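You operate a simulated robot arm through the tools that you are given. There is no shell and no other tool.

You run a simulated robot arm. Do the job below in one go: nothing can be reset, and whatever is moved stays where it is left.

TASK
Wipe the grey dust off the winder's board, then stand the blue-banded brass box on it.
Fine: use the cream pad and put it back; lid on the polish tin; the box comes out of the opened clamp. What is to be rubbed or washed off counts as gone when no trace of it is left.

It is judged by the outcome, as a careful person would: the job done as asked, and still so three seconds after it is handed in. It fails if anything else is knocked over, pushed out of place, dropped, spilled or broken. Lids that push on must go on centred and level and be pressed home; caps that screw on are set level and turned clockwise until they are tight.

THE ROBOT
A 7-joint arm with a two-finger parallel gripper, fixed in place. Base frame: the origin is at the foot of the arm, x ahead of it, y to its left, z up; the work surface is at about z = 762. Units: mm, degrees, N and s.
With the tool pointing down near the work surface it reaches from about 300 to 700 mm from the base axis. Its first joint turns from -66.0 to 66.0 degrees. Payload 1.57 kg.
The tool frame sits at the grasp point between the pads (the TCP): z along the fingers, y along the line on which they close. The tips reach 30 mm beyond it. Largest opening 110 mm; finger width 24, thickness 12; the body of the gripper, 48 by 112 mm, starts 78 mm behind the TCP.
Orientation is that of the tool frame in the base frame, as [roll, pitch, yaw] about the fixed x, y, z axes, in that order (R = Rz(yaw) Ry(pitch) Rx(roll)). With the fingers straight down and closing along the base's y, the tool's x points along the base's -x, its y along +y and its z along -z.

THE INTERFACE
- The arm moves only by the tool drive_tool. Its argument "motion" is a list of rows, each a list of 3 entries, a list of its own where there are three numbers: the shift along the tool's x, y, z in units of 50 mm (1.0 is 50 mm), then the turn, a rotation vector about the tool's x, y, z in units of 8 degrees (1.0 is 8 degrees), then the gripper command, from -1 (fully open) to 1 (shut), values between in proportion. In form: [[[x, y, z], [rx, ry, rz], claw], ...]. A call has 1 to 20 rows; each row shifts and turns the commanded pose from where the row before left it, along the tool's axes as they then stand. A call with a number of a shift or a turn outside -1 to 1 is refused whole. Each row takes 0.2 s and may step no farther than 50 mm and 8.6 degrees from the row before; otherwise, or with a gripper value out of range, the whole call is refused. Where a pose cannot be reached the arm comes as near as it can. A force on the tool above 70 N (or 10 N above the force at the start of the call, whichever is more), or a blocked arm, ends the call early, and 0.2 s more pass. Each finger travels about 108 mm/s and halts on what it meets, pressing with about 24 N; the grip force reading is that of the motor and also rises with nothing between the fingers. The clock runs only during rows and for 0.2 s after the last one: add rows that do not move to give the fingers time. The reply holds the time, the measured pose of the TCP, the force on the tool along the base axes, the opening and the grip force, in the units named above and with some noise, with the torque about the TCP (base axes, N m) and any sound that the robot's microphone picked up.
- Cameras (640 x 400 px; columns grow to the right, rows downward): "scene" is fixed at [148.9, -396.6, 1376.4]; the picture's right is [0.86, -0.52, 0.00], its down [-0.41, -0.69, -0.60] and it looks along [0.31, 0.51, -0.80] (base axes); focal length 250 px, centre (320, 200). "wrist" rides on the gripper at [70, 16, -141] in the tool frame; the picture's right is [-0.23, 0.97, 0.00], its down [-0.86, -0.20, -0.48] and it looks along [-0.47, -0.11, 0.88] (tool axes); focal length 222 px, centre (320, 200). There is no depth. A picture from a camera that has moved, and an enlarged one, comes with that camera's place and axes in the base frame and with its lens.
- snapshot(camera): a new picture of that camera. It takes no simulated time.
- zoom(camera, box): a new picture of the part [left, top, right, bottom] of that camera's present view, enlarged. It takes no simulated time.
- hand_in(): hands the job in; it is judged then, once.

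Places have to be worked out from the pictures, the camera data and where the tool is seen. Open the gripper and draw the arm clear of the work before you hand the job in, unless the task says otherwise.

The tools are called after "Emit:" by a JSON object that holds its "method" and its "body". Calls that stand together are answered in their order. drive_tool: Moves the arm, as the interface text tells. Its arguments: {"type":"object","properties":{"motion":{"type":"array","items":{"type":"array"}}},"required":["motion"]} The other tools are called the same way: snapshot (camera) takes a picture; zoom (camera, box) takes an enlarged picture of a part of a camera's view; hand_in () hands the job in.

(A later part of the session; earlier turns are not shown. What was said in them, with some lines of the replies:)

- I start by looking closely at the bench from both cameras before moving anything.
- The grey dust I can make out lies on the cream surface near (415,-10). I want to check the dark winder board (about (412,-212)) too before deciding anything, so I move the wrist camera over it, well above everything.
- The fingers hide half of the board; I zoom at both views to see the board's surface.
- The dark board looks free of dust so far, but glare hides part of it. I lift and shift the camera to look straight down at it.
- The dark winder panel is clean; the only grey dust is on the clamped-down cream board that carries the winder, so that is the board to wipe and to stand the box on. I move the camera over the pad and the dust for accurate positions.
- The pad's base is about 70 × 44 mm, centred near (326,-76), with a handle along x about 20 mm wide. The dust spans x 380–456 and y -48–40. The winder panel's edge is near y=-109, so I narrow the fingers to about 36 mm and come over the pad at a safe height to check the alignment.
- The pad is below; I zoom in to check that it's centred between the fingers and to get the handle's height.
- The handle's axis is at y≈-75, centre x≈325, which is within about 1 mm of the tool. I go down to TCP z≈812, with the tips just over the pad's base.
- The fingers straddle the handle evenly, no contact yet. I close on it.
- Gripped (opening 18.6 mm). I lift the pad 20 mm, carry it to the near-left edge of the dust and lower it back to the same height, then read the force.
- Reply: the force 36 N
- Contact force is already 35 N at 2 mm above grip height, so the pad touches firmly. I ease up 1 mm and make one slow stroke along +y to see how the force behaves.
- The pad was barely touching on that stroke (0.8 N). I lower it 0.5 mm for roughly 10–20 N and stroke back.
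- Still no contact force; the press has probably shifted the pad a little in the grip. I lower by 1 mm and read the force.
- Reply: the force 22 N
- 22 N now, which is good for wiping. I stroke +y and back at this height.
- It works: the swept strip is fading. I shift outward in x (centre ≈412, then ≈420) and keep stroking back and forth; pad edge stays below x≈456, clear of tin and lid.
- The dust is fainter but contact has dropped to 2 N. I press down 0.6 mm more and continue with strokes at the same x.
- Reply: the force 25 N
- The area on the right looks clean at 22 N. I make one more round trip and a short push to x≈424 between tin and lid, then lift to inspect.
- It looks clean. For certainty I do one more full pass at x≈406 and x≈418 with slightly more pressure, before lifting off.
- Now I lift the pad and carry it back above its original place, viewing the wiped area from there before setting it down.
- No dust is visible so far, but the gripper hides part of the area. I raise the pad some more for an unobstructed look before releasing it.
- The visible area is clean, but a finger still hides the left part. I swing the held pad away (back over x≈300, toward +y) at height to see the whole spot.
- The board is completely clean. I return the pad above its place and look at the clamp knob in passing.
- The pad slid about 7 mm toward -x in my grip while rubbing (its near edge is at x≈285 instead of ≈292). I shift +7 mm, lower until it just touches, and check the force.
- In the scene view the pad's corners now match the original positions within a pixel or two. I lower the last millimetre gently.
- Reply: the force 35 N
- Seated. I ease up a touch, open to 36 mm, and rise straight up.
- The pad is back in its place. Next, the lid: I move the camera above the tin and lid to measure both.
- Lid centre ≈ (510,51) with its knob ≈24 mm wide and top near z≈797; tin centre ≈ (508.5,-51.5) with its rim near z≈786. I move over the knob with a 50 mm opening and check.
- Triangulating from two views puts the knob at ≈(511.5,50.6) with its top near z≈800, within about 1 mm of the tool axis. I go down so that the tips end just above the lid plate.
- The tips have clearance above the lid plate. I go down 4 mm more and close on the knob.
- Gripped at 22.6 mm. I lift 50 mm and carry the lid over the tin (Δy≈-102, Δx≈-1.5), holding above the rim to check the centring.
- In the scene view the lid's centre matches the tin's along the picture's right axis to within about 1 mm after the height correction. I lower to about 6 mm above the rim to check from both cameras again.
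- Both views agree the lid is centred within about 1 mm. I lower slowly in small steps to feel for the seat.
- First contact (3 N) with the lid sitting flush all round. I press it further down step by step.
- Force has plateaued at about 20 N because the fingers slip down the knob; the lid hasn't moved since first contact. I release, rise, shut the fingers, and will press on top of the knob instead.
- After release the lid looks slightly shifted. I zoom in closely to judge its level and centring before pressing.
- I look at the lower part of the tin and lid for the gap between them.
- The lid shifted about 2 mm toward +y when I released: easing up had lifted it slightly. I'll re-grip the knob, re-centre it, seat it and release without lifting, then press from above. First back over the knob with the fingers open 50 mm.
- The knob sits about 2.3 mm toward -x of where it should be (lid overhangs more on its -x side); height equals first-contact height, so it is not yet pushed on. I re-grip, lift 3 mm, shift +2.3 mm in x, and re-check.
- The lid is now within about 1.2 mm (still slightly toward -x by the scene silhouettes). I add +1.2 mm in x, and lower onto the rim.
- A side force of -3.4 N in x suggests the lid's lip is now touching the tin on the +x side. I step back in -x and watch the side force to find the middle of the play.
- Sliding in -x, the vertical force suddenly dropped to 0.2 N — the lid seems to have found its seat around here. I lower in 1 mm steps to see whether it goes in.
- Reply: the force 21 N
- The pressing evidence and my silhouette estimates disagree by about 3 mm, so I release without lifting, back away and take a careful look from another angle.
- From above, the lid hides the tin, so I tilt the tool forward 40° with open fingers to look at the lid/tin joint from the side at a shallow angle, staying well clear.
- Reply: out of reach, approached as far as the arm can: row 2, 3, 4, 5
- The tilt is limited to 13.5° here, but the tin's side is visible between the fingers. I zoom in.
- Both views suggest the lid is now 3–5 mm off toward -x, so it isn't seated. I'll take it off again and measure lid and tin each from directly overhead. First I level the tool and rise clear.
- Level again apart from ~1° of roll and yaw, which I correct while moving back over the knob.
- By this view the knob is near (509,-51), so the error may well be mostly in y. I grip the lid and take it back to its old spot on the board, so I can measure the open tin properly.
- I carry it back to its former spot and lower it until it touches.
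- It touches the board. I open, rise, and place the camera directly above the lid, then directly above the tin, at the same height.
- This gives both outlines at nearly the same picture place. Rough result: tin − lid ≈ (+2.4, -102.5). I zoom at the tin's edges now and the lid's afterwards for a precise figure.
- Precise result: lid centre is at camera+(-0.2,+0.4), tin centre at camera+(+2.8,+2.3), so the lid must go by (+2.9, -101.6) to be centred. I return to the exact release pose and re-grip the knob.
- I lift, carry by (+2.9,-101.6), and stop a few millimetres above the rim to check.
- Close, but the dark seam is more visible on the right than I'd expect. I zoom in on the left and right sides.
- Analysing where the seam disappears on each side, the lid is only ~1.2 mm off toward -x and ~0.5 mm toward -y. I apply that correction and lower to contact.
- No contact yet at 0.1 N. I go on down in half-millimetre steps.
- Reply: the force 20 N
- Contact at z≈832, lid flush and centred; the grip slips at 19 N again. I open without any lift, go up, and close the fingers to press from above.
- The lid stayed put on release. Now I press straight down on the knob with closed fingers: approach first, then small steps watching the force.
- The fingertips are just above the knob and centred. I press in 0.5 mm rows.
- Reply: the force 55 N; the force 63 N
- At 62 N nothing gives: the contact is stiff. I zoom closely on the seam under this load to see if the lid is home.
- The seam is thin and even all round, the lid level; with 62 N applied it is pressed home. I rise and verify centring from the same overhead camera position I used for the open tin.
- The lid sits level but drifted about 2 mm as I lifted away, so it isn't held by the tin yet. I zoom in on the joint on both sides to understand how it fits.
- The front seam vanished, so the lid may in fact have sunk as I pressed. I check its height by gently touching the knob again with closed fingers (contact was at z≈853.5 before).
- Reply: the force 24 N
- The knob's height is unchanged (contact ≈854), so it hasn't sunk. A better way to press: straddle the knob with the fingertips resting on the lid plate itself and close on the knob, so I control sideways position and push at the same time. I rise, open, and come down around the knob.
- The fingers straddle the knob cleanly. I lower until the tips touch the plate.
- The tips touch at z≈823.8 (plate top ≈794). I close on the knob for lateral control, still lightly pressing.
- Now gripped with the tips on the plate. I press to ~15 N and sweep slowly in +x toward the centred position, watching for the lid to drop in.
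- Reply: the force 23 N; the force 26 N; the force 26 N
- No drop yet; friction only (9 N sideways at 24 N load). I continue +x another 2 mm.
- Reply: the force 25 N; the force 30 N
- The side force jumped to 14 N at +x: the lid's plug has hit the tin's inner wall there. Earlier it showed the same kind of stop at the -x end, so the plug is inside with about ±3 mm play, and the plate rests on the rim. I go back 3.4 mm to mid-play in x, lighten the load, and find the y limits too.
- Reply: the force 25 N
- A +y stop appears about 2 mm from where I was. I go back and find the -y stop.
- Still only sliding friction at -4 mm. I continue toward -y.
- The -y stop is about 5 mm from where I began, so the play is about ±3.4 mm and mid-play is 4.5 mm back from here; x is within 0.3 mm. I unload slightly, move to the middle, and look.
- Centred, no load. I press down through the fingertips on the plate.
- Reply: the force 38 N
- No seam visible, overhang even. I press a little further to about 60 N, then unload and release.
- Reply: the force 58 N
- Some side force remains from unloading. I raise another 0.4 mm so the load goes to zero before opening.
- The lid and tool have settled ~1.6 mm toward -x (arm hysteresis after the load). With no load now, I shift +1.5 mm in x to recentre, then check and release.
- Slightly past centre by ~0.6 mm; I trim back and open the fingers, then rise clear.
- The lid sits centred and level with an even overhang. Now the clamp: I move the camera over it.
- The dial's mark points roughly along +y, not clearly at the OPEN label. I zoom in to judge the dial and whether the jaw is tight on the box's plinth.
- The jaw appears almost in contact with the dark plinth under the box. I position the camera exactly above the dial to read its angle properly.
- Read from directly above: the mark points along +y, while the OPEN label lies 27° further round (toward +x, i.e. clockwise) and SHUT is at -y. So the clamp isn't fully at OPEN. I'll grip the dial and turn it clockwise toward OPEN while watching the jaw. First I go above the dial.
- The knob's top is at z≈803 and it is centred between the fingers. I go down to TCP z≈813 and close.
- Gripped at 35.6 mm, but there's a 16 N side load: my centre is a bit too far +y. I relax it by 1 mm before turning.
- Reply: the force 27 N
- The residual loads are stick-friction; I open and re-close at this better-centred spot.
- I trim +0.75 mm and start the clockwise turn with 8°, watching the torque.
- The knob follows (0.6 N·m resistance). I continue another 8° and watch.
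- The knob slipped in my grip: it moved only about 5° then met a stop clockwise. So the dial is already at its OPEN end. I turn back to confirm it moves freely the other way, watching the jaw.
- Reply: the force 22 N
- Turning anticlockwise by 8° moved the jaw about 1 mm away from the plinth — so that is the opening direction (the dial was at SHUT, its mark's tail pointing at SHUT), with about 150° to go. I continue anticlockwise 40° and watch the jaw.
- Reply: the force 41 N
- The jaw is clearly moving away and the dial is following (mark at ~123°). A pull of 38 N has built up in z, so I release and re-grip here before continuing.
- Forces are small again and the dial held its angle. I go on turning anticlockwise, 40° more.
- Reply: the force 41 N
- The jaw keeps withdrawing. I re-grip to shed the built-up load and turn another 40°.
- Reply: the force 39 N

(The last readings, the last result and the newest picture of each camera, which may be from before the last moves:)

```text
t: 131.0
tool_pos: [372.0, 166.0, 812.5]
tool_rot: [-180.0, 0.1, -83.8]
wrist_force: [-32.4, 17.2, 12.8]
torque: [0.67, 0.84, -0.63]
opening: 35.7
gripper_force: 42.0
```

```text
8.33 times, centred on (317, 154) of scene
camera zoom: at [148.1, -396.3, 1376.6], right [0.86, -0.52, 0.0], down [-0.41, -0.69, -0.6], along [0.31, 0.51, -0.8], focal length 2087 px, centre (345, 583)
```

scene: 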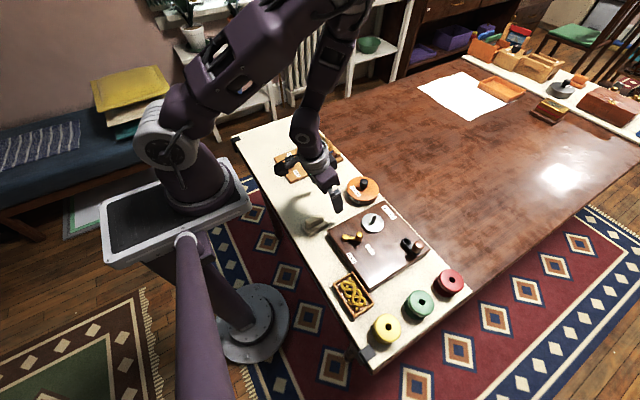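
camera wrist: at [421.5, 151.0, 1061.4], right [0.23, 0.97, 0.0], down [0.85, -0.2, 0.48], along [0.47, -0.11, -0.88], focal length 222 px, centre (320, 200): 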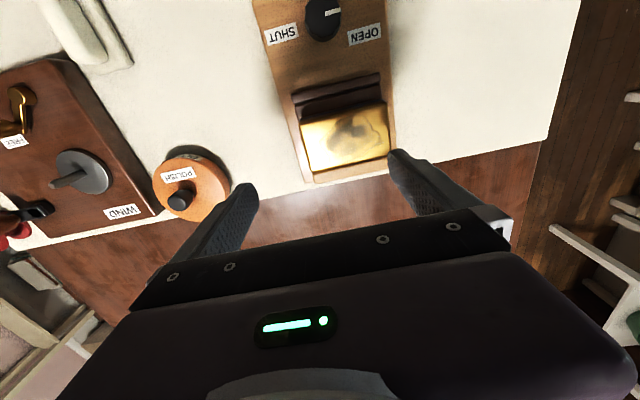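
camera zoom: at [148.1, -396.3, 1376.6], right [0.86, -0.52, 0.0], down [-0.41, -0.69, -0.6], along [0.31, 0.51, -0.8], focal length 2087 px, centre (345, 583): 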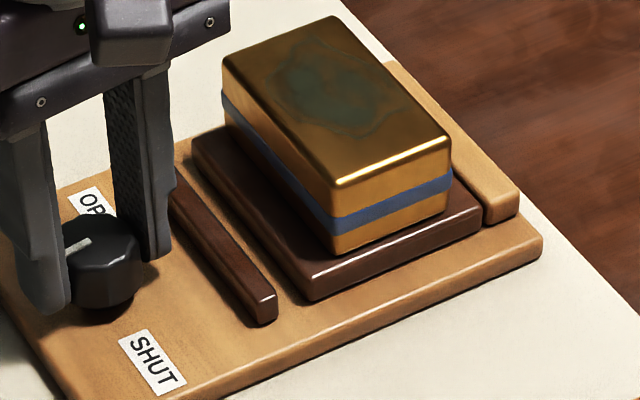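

The jaw has withdrawn about 10 mm and the dial has met its OPEN stop (torque -0.63, slight slip). I release the dial, rise, and turn the wrist back to its normal heading.

Emit:
{"method": "drive_tool", "body": {"motion": [[[0, 0, 0], [0, 0, 0], 0.25], [[0, 0, 0], [0, 0, 0], 0.25], [[0, 0, -0.4], [0, 0, 0], 0.25], [[0, 0, -0.8], [0, 0, 0], 0.25], [[0, 0, -0.8], [0, 0, 0], 0.25], [[0, 0, 0], [0, 0, 1], 0.25], [[0, 0, 0], [0, 0, 1], 0.25], [[0, 0, 0], [0, 0, 1], 0.25], [[0, 0, 0], [0, 0, 1], 0.25], [[0, 0, 0], [0, 0, 1], 0.25], [[0, 0, 0], [0, 0, 1], 0.25], [[0, 0, 0], [0, 0, 1], 0.25], [[0, 0, 0], [0, 0, 1], 0.25], [[0, 0, 0], [0, 0, 1], 0.25], [[0, 0, 0], [0, 0, 1], 0.25], [[0, 0, 0], [0, 0, 1], 0.25], [[0, 0, 0], [0, 0, 1], 0.25], [[0, 0, 0], [0, 0, 0], 0.25]]}}

Emit:
{"method": "zoom", "body": {"camera": "scene", "box": [270, 130, 350, 190]}}

Emit:
{"method": "snapshot", "body": {"camera": "scene"}}

```text
t: 134.8
tool_pos: [373.3, 165.2, 912.1]
tool_rot: [179.9, 0.0, 179.9]
wrist_force: [1.3, 0.4, 0.0]
torque: [0.02, 0.0, -0.01]
opening: 41.1
gripper_force: 0.0
```

```text
6.67 times, centred on (310, 160) of scene
camera zoom: at [148.9, -396.6, 1376.4], right [0.86, -0.52, 0.0], down [-0.41, -0.69, -0.6], along [0.31, 0.51, -0.8], focal length 1669 px, centre (387, 467)
```

zoom: 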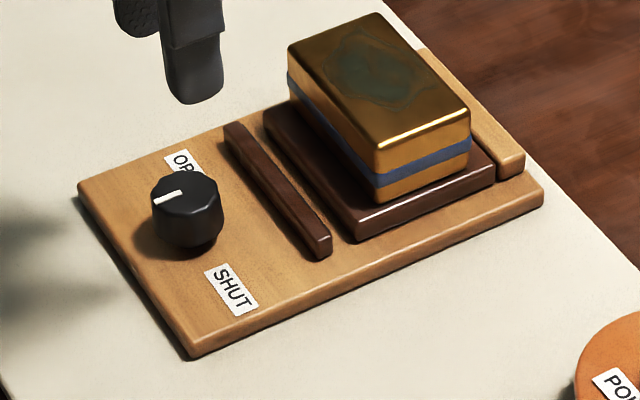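

```text
taken
```

scene: 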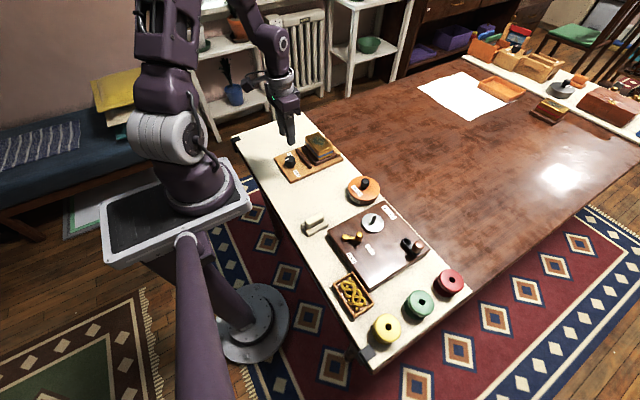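

The clamp is open: the jaw stands well clear of the plinth. The box body is ≈52 × 91 mm, centred near (486,167), its top at z≈819 with the plinth top around z≈782. I move above it with the gripper fully open, closing along its length (y).

Emit:
{"method": "drive_tool", "body": {"motion": [[[-0.75, 0.012, 0], [0, 0, 0], -1], [[-0.75, 0.012, 0], [0, 0, 0], -1], [[-0.75, 0.012, 0], [0, 0, 0], -1], [[0, 0, 0.4], [0, 0, 0], -1], [[0, 0, 0.4], [0, 0, 0], -1], [[0, 0, 0], [0, 0, 0], -1]]}}

Emit:
{"method": "snapshot", "body": {"camera": "wrist"}}

Emit:
{"method": "zoom", "body": {"camera": "wrist", "box": [200, 80, 460, 240]}}

Emit:
{"method": "zoom", "body": {"camera": "scene", "box": [270, 110, 360, 178]}}

```text
t: 136.2
tool_pos: [486.6, 167.0, 873.4]
tool_rot: [-179.9, 0.0, -180.0]
wrist_force: [-0.3, -0.5, -0.3]
torque: [0.01, 0.0, 0.03]
opening: 110.0
gripper_force: 0.1
```

```text
taken
camera wrist: at [417.3, 183.7, 1015.3], right [0.23, 0.97, 0.0], down [0.85, -0.2, 0.48], along [0.47, -0.11, -0.88], focal length 222 px, centre (320, 200)
```

wrist: 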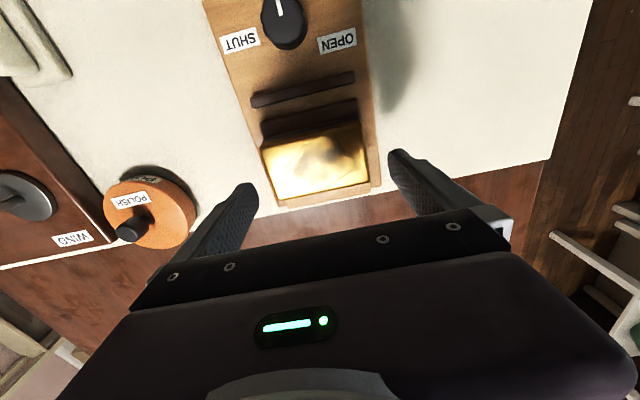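

```text
2.46 times, centred on (330, 160) of wrist
camera zoom: at [417.3, 183.7, 1015.3], right [0.23, 0.97, 0.0], down [0.85, -0.2, 0.48], along [0.47, -0.11, -0.88], focal length 547 px, centre (295, 298)
```

zoom: 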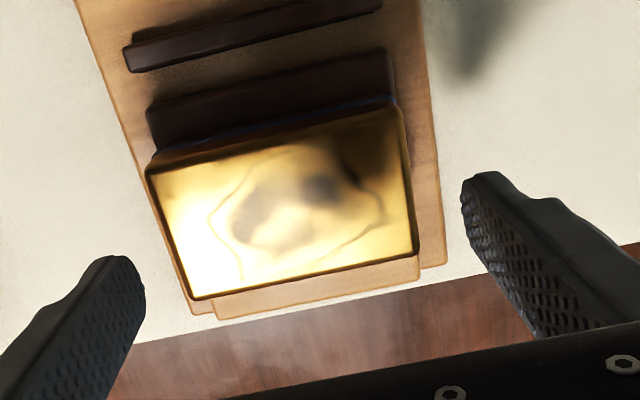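

```text
5.88 times, centred on (315, 144) of scene
camera zoom: at [148.9, -396.6, 1376.4], right [0.86, -0.52, 0.0], down [-0.41, -0.69, -0.6], along [0.31, 0.51, -0.8], focal length 1473 px, centre (349, 529)
```

zoom: 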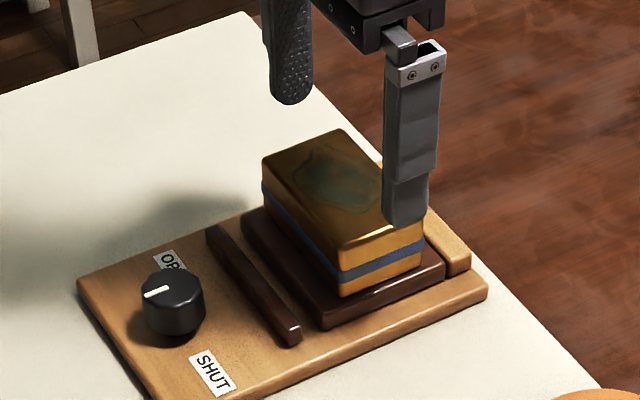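

The box is centred between the fingers within 1–2 mm. I descend to TCP z≈816 (tips ≈786, just above the plinth).

Emit:
{"method": "drive_tool", "body": {"motion": [[[0, -0.02, 0.4], [0, 0, 0], -1], [[0, 0, 0.4], [0, 0, 0], -1], [[0, 0, 0.25], [0, 0, 0], -1], [[0, 0, 0.1], [0, 0, 0], -1], [[0, 0, 0], [0, 0, 0], -1]]}}

Emit:
{"method": "zoom", "body": {"camera": "scene", "box": [290, 125, 354, 173]}}

Emit:
{"method": "zoom", "body": {"camera": "wrist", "box": [200, 80, 460, 240]}}

```text
t: 137.4
tool_pos: [485.7, 166.4, 815.3]
tool_rot: [180.0, -0.1, -180.0]
wrist_force: [-0.1, 0.3, 0.4]
torque: [0.01, 0.01, -0.03]
opening: 109.8
gripper_force: 0.1
```

```text
8.33 times, centred on (322, 149) of scene
camera zoom: at [148.9, -396.6, 1376.4], right [0.86, -0.52, 0.0], down [-0.41, -0.69, -0.6], along [0.31, 0.51, -0.8], focal length 2087 px, centre (303, 625)
```

zoom: 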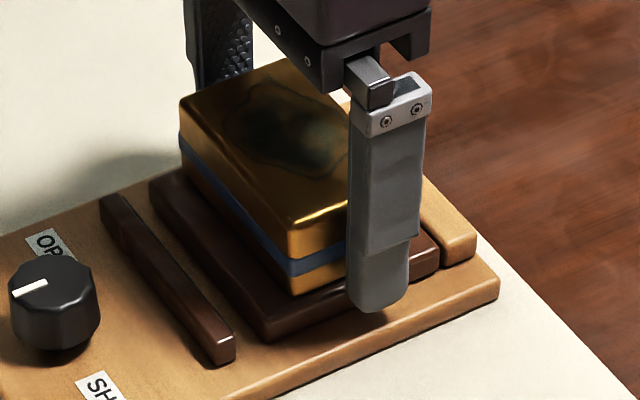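

```text
2.46 times, centred on (330, 160) of wrist
camera zoom: at [416.4, 182.6, 957.3], right [0.23, 0.97, 0.0], down [0.85, -0.2, 0.48], along [0.47, -0.11, -0.88], focal length 547 px, centre (295, 298)
```

zoom: 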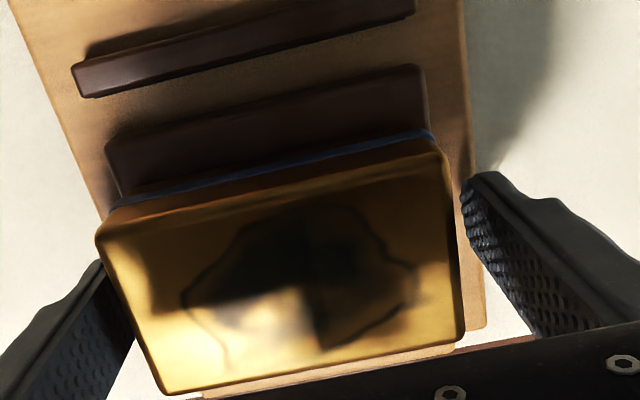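

Clear all round. I close on the box.

Emit:
{"method": "drive_tool", "body": {"motion": [[[0, 0, 0], [0, 0, 0], -0.75], [[0, 0, 0], [0, 0, 0], -0.6], [[0, 0, 0], [0, 0, 0], 0], [[0, 0, 0], [0, 0, 0], 1], [[0, 0, 0], [0, 0, 0], 1], [[0, 0, 0], [0, 0, 0], 1]]}}

Emit:
{"method": "zoom", "body": {"camera": "scene", "box": [290, 125, 354, 173]}}

```text
t: 138.8
tool_pos: [485.0, 166.0, 816.0]
tool_rot: [179.9, 0.0, 180.0]
wrist_force: [0.1, 0.2, 0.2]
torque: [-0.02, -0.02, -0.03]
opening: 99.4
gripper_force: 24.0
```

```text
8.33 times, centred on (322, 149) of scene
camera zoom: at [149.0, -396.5, 1376.4], right [0.86, -0.52, 0.0], down [-0.41, -0.69, -0.6], along [0.31, 0.51, -0.8], focal length 2087 px, centre (303, 625)
```

zoom: 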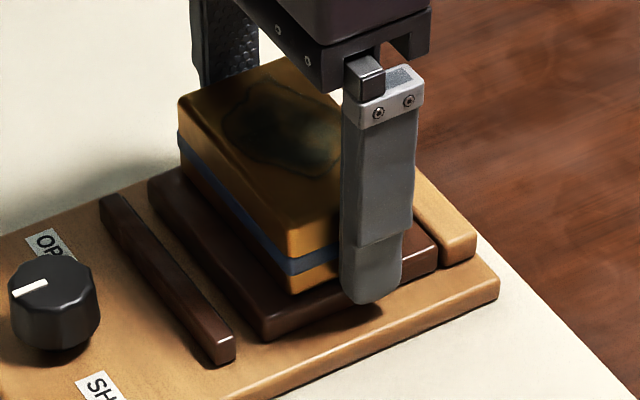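

Gripped at 99.4 mm, which may be the plinth edge or the band. I lift just 4 mm and check what comes along.

Emit:
{"method": "drive_tool", "body": {"motion": [[[0, 0, -0.04], [0, 0, 0], 1], [[0, 0, -0.04], [0, 0, 0], 1], [[0, 0, 0], [0, 0, 0], 1], [[0, 0, 0], [0, 0, 0], 1]]}}

Emit:
{"method": "zoom", "body": {"camera": "scene", "box": [290, 125, 354, 173]}}

```text
t: 139.8
tool_pos: [485.9, 167.0, 818.8]
tool_rot: [179.9, 0.0, 179.9]
wrist_force: [-0.4, -0.2, -3.9]
torque: [-0.02, -0.01, 0.04]
opening: 99.8
gripper_force: 24.2
```

```text
8.33 times, centred on (322, 149) of scene
camera zoom: at [149.0, -396.5, 1376.4], right [0.86, -0.52, 0.0], down [-0.41, -0.69, -0.6], along [0.31, 0.51, -0.8], focal length 2087 px, centre (303, 625)
```

zoom: 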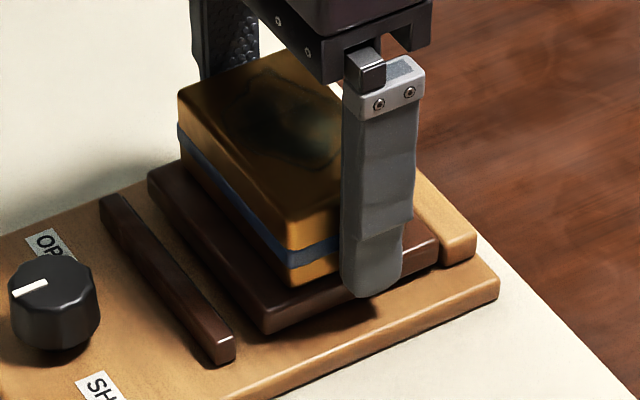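

Box and plinth rise together as one piece (about 4 N). I lift it well clear (60 mm more) and check.

Emit:
{"method": "drive_tool", "body": {"motion": [[[0, 0, -0.3], [0, 0, 0], 1], [[0, 0, -0.45], [0, 0, 0], 1], [[0, 0, -0.45], [0, 0, 0], 1], [[0, 0, 0], [0, 0, 0], 1]]}}

Emit:
{"method": "zoom", "body": {"camera": "scene", "box": [280, 105, 360, 173]}}

Emit:
{"method": "snapshot", "body": {"camera": "wrist"}}

```text
t: 140.8
tool_pos: [486.3, 166.7, 879.3]
tool_rot: [-180.0, 0.0, -179.9]
wrist_force: [0.0, 0.2, -4.9]
torque: [-0.01, 0.0, -0.04]
opening: 99.7
gripper_force: 23.7
```

```text
5.88 times, centred on (320, 139) of scene
camera zoom: at [149.0, -396.5, 1376.4], right [0.86, -0.52, 0.0], down [-0.41, -0.69, -0.6], along [0.31, 0.51, -0.8], focal length 1473 px, centre (320, 559)
```

zoom: 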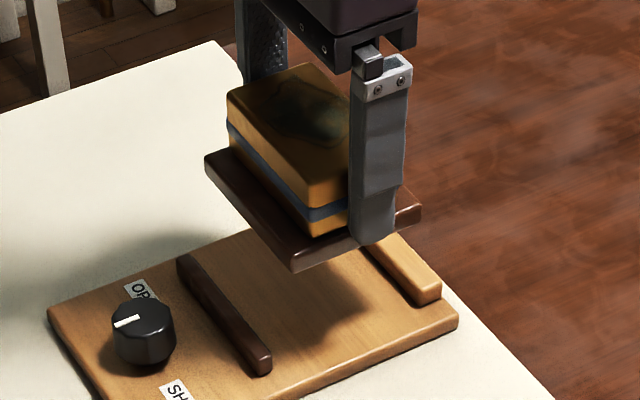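

```text
taken
camera wrist: at [417.0, 182.5, 1021.5], right [0.23, 0.97, 0.0], down [0.85, -0.2, 0.48], along [0.47, -0.11, -0.88], focal length 222 px, centre (320, 200)
```

wrist: 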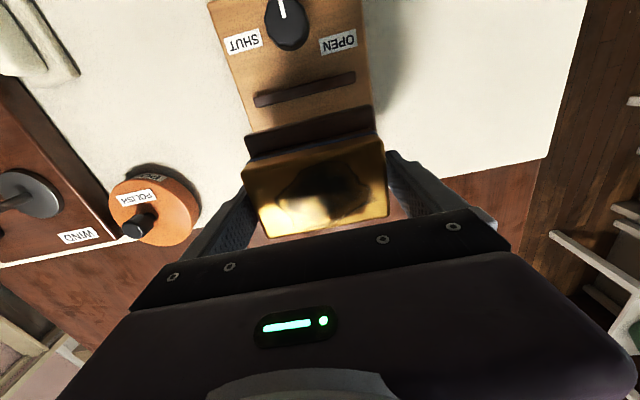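

The box with its attached plinth (≈86 × 98 mm) hangs securely. I carry it over the wiped spot, aiming for centre (408,5), which leaves clearance to the pad, the tin and the clamp.

Emit:
{"method": "drive_tool", "body": {"motion": [[[0.1, -0.25, 0], [0, 0, 0], 1], [[0.26, -0.54, 0], [0, 0, 0], 1], [[0.26, -0.54, 0], [0, 0, 0], 1], [[0.26, -0.54, 0], [0, 0, 0], 1], [[0.26, -0.54, 0], [0, 0, 0], 1], [[0.26, -0.54, 0], [0, 0, 0], 1], [[0.16, -0.29, 0], [0, 0, 0], 1], [[0, 0, 0], [0, 0, 0], 1]]}}

Emit:
{"method": "snapshot", "body": {"camera": "wrist"}}

Emit:
{"method": "zoom", "body": {"camera": "scene", "box": [270, 140, 400, 230]}}

```text
t: 142.6
tool_pos: [406.4, 5.4, 880.2]
tool_rot: [180.0, 0.1, -180.0]
wrist_force: [-0.1, -0.2, -3.5]
torque: [0.01, 0.02, -0.02]
opening: 99.7
gripper_force: 23.6
```

```text
taken
camera wrist: at [338.6, 20.8, 1021.3], right [0.23, 0.97, 0.0], down [0.85, -0.2, 0.48], along [0.47, -0.11, -0.88], focal length 222 px, centre (320, 200)
```

wrist: 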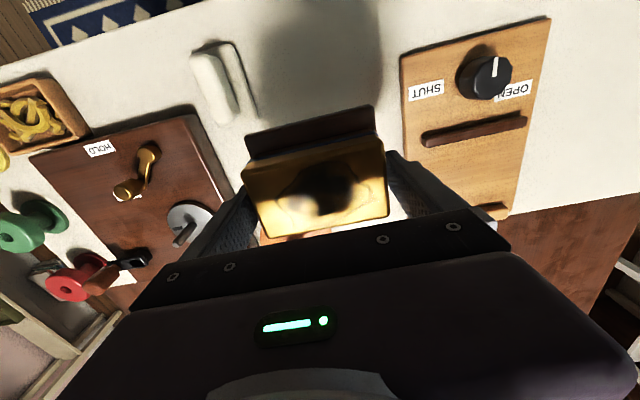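

```text
4.44 times, centred on (335, 185) of scene
camera zoom: at [148.9, -396.6, 1376.4], right [0.86, -0.52, 0.0], down [-0.41, -0.69, -0.6], along [0.31, 0.51, -0.8], focal length 1113 px, centre (253, 267)
```

zoom: 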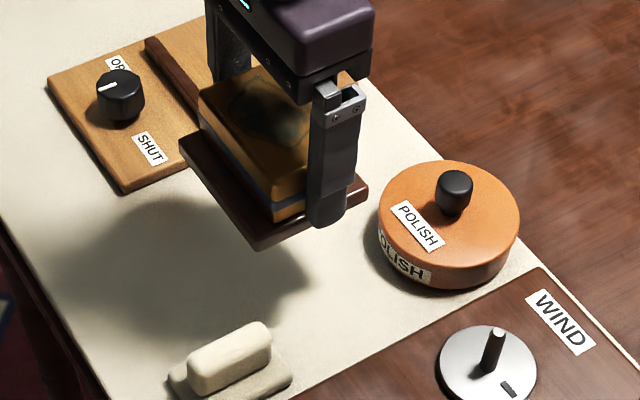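

The box is over the clear spot, clear of pad and tin. I lower 60 mm and check.

Emit:
{"method": "drive_tool", "body": {"motion": [[[0, 0, 0.4], [0, 0, 0], 1], [[0, 0, 0.4], [0, 0, 0], 1], [[0, 0, 0.3], [0, 0, 0], 1], [[0, 0, 0.15], [0, 0, 0], 1], [[0, 0, 0], [0, 0, 0], 1]]}}

Emit:
{"method": "zoom", "body": {"camera": "scene", "box": [270, 140, 400, 230]}}

```text
t: 143.8
tool_pos: [407.8, 3.8, 817.9]
tool_rot: [-180.0, 0.0, 179.9]
wrist_force: [0.5, 0.7, -3.7]
torque: [0.0, 0.02, -0.01]
opening: 99.6
gripper_force: 24.3
```

```text
4.44 times, centred on (335, 185) of scene
camera zoom: at [148.9, -396.6, 1376.4], right [0.86, -0.52, 0.0], down [-0.41, -0.69, -0.6], along [0.31, 0.51, -0.8], focal length 1113 px, centre (253, 267)
```

zoom: 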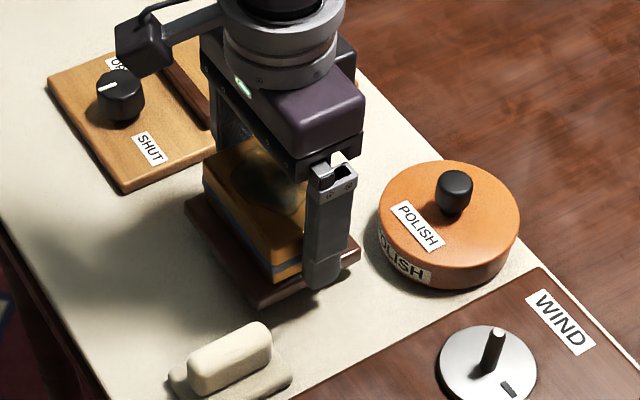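

Clearances are fine and it isn't touching yet (-3.7 N is its weight). I lower in small steps until it stands.

Emit:
{"method": "drive_tool", "body": {"motion": [[[0, 0, 0.06], [0, 0, 0], 1], [[0, 0, 0.06], [0, 0, 0], 1], [[0, 0, 0], [0, 0, 0], 1]]}}

Emit:
{"method": "drive_tool", "body": {"motion": [[[0, 0, 0.03], [0, 0, 0], 1], [[0, 0, 0.03], [0, 0, 0], 1], [[0, 0, 0], [0, 0, 0], 1]]}}

```text
t: 144.6
tool_pos: [407.8, 4.2, 810.3]
tool_rot: [-179.9, -0.1, -180.0]
wrist_force: [-1.1, 0.3, -4.4]
torque: [-0.01, 0.0, 0.02]
opening: 99.8
gripper_force: 24.1
```

```text
t: 145.4
tool_pos: [408.1, 4.4, 808.2]
tool_rot: [179.9, -0.1, -179.9]
wrist_force: [0.4, -0.7, -4.1]
torque: [0.0, -0.01, -0.01]
opening: 99.7
gripper_force: 24.1
```

Emit:
{"method": "drive_tool", "body": {"motion": [[[0, 0, 0.02], [0, 0, 0], 1], [[0, 0, 0.02], [0, 0, 0], 1], [[0, 0, 0], [0, 0, 0], 1]]}}

Emit:
{"method": "zoom", "body": {"camera": "scene", "box": [290, 160, 370, 220]}}

```text
t: 146.2
tool_pos: [408.8, 3.5, 805.4]
tool_rot: [180.0, 0.1, 180.0]
wrist_force: [0.4, 0.4, -4.7]
torque: [-0.02, 0.01, 0.01]
opening: 99.6
gripper_force: 24.4
```

```text
6.67 times, centred on (330, 190) of scene
camera zoom: at [148.9, -396.6, 1376.4], right [0.86, -0.52, 0.0], down [-0.41, -0.69, -0.6], along [0.31, 0.51, -0.8], focal length 1669 px, centre (253, 267)
```

zoom: 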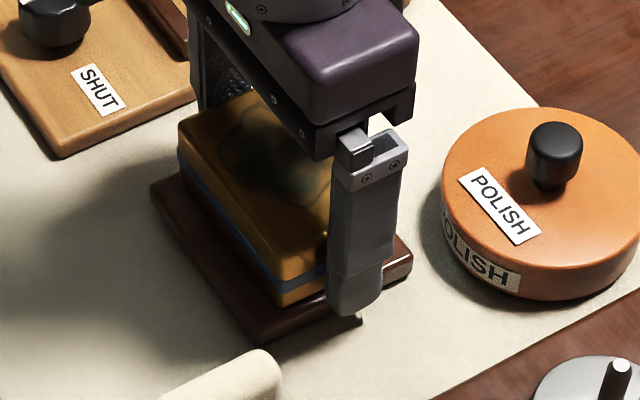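

Nearly down; still hanging at -4.7 N. I continue in 1 mm steps.

Emit:
{"method": "drive_tool", "body": {"motion": [[[0, 0, 0.02], [0, 0, 0], 1], [[0, 0, 0], [0, 0, 0], 1]]}}

Emit:
{"method": "drive_tool", "body": {"motion": [[[0, 0, 0.02], [0, 0, 0], 1], [[0, 0, 0], [0, 0, 0], 1]]}}

```text
t: 146.8
tool_pos: [408.3, 4.3, 805.8]
tool_rot: [180.0, 0.0, -179.9]
wrist_force: [-0.6, -0.1, -4.7]
torque: [0.0, -0.02, 0.01]
opening: 99.5
gripper_force: 23.7
```

```text
t: 147.4
tool_pos: [407.9, 3.9, 803.4]
tool_rot: [180.0, 0.0, 179.9]
wrist_force: [-0.4, -0.1, -4.2]
torque: [0.0, -0.01, -0.02]
opening: 99.8
gripper_force: 23.3
```

Emit:
{"method": "drive_tool", "body": {"motion": [[[0, 0, 0.02], [0, 0, 0], 1], [[0, 0, 0], [0, 0, 0], 1]]}}

Emit:
{"method": "drive_tool", "body": {"motion": [[[0, 0, 0.016], [0, 0, 0], 1], [[0, 0, 0], [0, 0, 0], 1]]}}

Emit:
{"method": "zoom", "body": {"camera": "scene", "box": [290, 160, 370, 220]}}

```text
t: 148.0
tool_pos: [408.5, 3.6, 803.2]
tool_rot: [179.9, 0.1, 179.9]
wrist_force: [-1.2, -0.6, 19.6]
torque: [0.03, 0.04, 0.05]
opening: 100.1
gripper_force: 23.9
```

```text
t: 148.6
tool_pos: [408.7, 4.1, 801.4]
tool_rot: [-180.0, 0.1, 180.0]
wrist_force: [-2.1, -2.8, 20.6]
torque: [-0.12, 0.04, 0.07]
opening: 99.9
gripper_force: 23.7
```

```text
6.67 times, centred on (330, 190) of scene
camera zoom: at [148.6, -396.6, 1376.5], right [0.86, -0.52, 0.0], down [-0.41, -0.69, -0.6], along [0.31, 0.51, -0.8], focal length 1669 px, centre (253, 267)
```

zoom: 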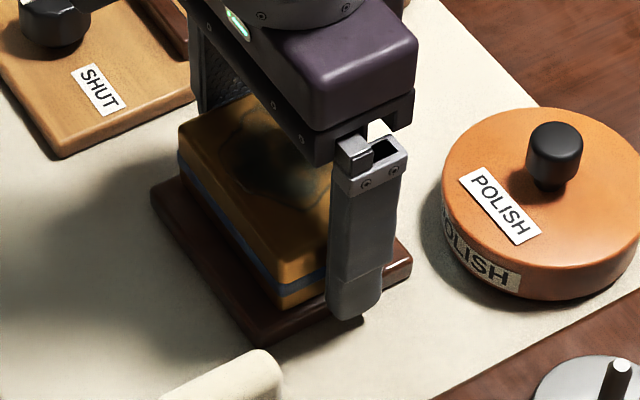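

The box stands on the board. I unload slightly, open fully, and rise straight up.

Emit:
{"method": "drive_tool", "body": {"motion": [[[0, 0, -0.016], [0, 0, 0], 1], [[0, 0, 0], [0, 0, 0], -0.9], [[0, 0, 0], [0, 0, 0], -1], [[0, 0, 0], [0, 0, 0], -1], [[0, 0, -0.2], [0, 0, 0], -1], [[0, 0, -0.4], [0, 0, 0], -1], [[0, 0, -0.8], [0, 0, 0], -1], [[0, 0, -0.9], [0, 0, 0], -1], [[0, 0, -0.9], [0, 0, 0], -1], [[0, 0, 0], [0, 0, 0], -1]]}}

Emit:
{"method": "zoom", "body": {"camera": "scene", "box": [270, 140, 400, 230]}}

Emit:
{"method": "snapshot", "body": {"camera": "wrist"}}

```text
t: 150.8
tool_pos: [406.8, 4.4, 963.7]
tool_rot: [-180.0, 0.1, -180.0]
wrist_force: [0.1, -0.9, 0.1]
torque: [-0.04, 0.0, 0.0]
opening: 110.2
gripper_force: 0.0
```

```text
4.44 times, centred on (335, 185) of scene
camera zoom: at [148.9, -396.6, 1376.4], right [0.86, -0.52, 0.0], down [-0.41, -0.69, -0.6], along [0.31, 0.51, -0.8], focal length 1113 px, centre (253, 267)
```

zoom: 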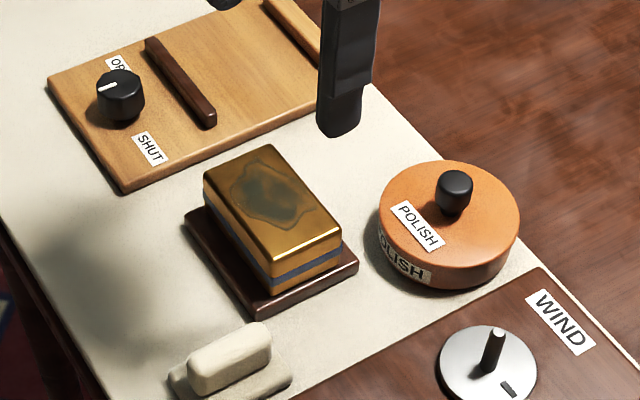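

```text
taken
camera wrist: at [338.3, 20.8, 1105.5], right [0.23, 0.97, 0.0], down [0.85, -0.2, 0.48], along [0.47, -0.11, -0.88], focal length 222 px, centre (320, 200)
```

wrist: 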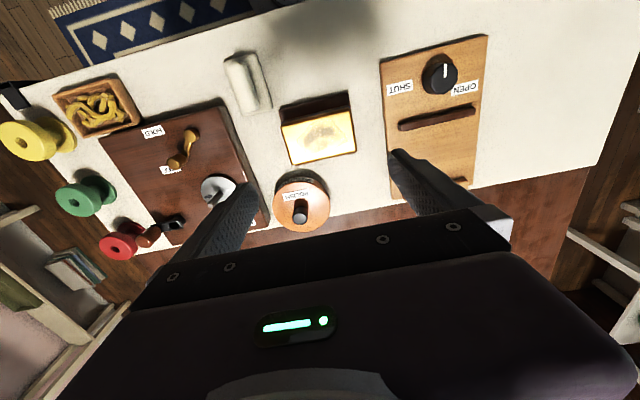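

Everything stands as asked: the box on the cleaned board, pad back, lid on, clamp open. I draw the arm up to its starting pose and take a last look.

Emit:
{"method": "drive_tool", "body": {"motion": [[[0.2, 0.08, -0.5], [0, 0, 0], -1], [[0.25, 0.08, -0.5], [0, 0, 0], -1], [[0.25, 0.08, -0.5], [0, 0, 0], -1], [[0.25, 0.1, -0.5], [0, 0, 0], -1], [[0, 0, 0], [0, 0, 0], -1], [[0, 0, 0], [0, 0, 0], -1]]}}

Emit:
{"method": "zoom", "body": {"camera": "scene", "box": [230, 110, 480, 350]}}

Emit:
{"method": "zoom", "body": {"camera": "scene", "box": [300, 160, 400, 230]}}

Emit:
{"method": "zoom", "body": {"camera": "wrist", "box": [200, 60, 480, 220]}}

```text
t: 152.2
tool_pos: [361.1, 21.3, 1063.5]
tool_rot: [-180.0, -0.1, 179.9]
wrist_force: [-0.5, -0.1, -0.6]
torque: [-0.03, -0.01, 0.0]
opening: 110.0
gripper_force: 0.0
```

```text
1.67 times, centred on (355, 230) of scene
camera zoom: at [148.9, -396.6, 1376.4], right [0.86, -0.52, 0.0], down [-0.41, -0.69, -0.6], along [0.31, 0.51, -0.8], focal length 417 px, centre (262, 150)
```

zoom: 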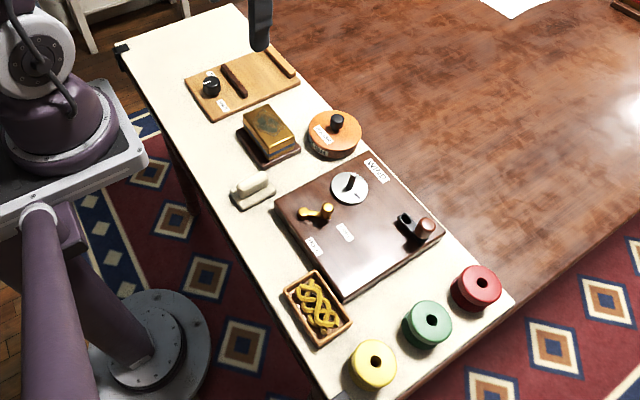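

```text
5.71 times, centred on (350, 195) of scene
camera zoom: at [148.9, -396.6, 1376.4], right [0.86, -0.52, 0.0], down [-0.41, -0.69, -0.6], along [0.31, 0.51, -0.8], focal length 1431 px, centre (149, 229)
```

zoom: 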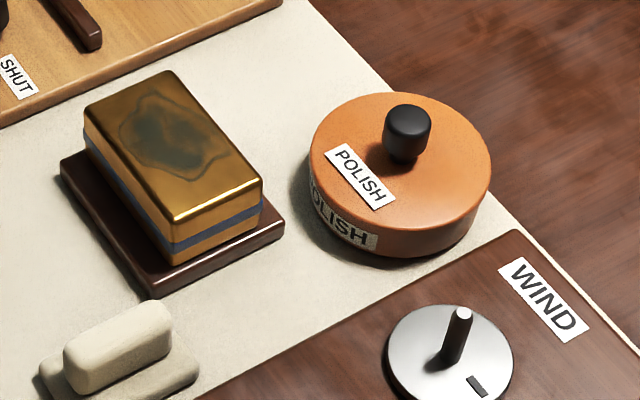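

```text
2.29 times, centred on (340, 140) of wrist
camera zoom: at [291.0, 37.1, 1205.5], right [0.23, 0.97, 0.0], down [0.85, -0.2, 0.48], along [0.47, -0.11, -0.88], focal length 508 px, centre (274, 337)
```

zoom: 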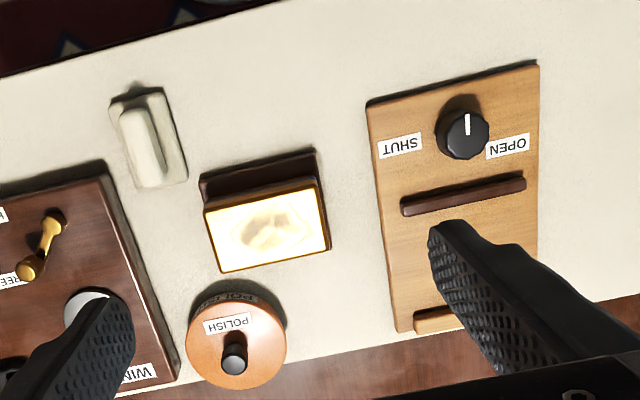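

The last pictures show no trace of dust on the board. The pad is back in its place, the tin is closed with its lid centred and level, the clamp is open, and the blue-banded box stands on the cleaned board. The gripper is open and the arm clear, so I hand in.

Emit:
{"method": "hand_in", "body": {}}

```text
The job is handed in.
```

The dust is wiped off and the blue-banded brass box now stands on the cleaned board; I have handed the job in.

- **Board:** I took "the winder's board" to be the cream board that carries the winder, because the only grey dust was on it and the dark winder panel was clean. Repeated strokes with the cream pad left no trace that I could see from either camera.
- **Pad:** It is back in its original place, to within a millimetre or so.
- **Polish tin:** The lid is on, level and centred, and I pressed it with about 60 N. It sits flat on the rim with no visible gap, but it did not click. It still had about 3 mm of sideways play when I tested it, so I can't confirm it seats any further.
- **Clamp:** I turned the dial until it met a stop, which moved the jaw about 10 mm clear before I lifted the box out. The dial's mark does not line up with the OPEN label, so I went by the jaw, not the mark.
- **Box:** It stands on its dark plinth over the wiped spot, with clear space to the pad, tin and clamp.

Nothing else was knocked or moved that I could see, and the arm was drawn clear with the gripper open.
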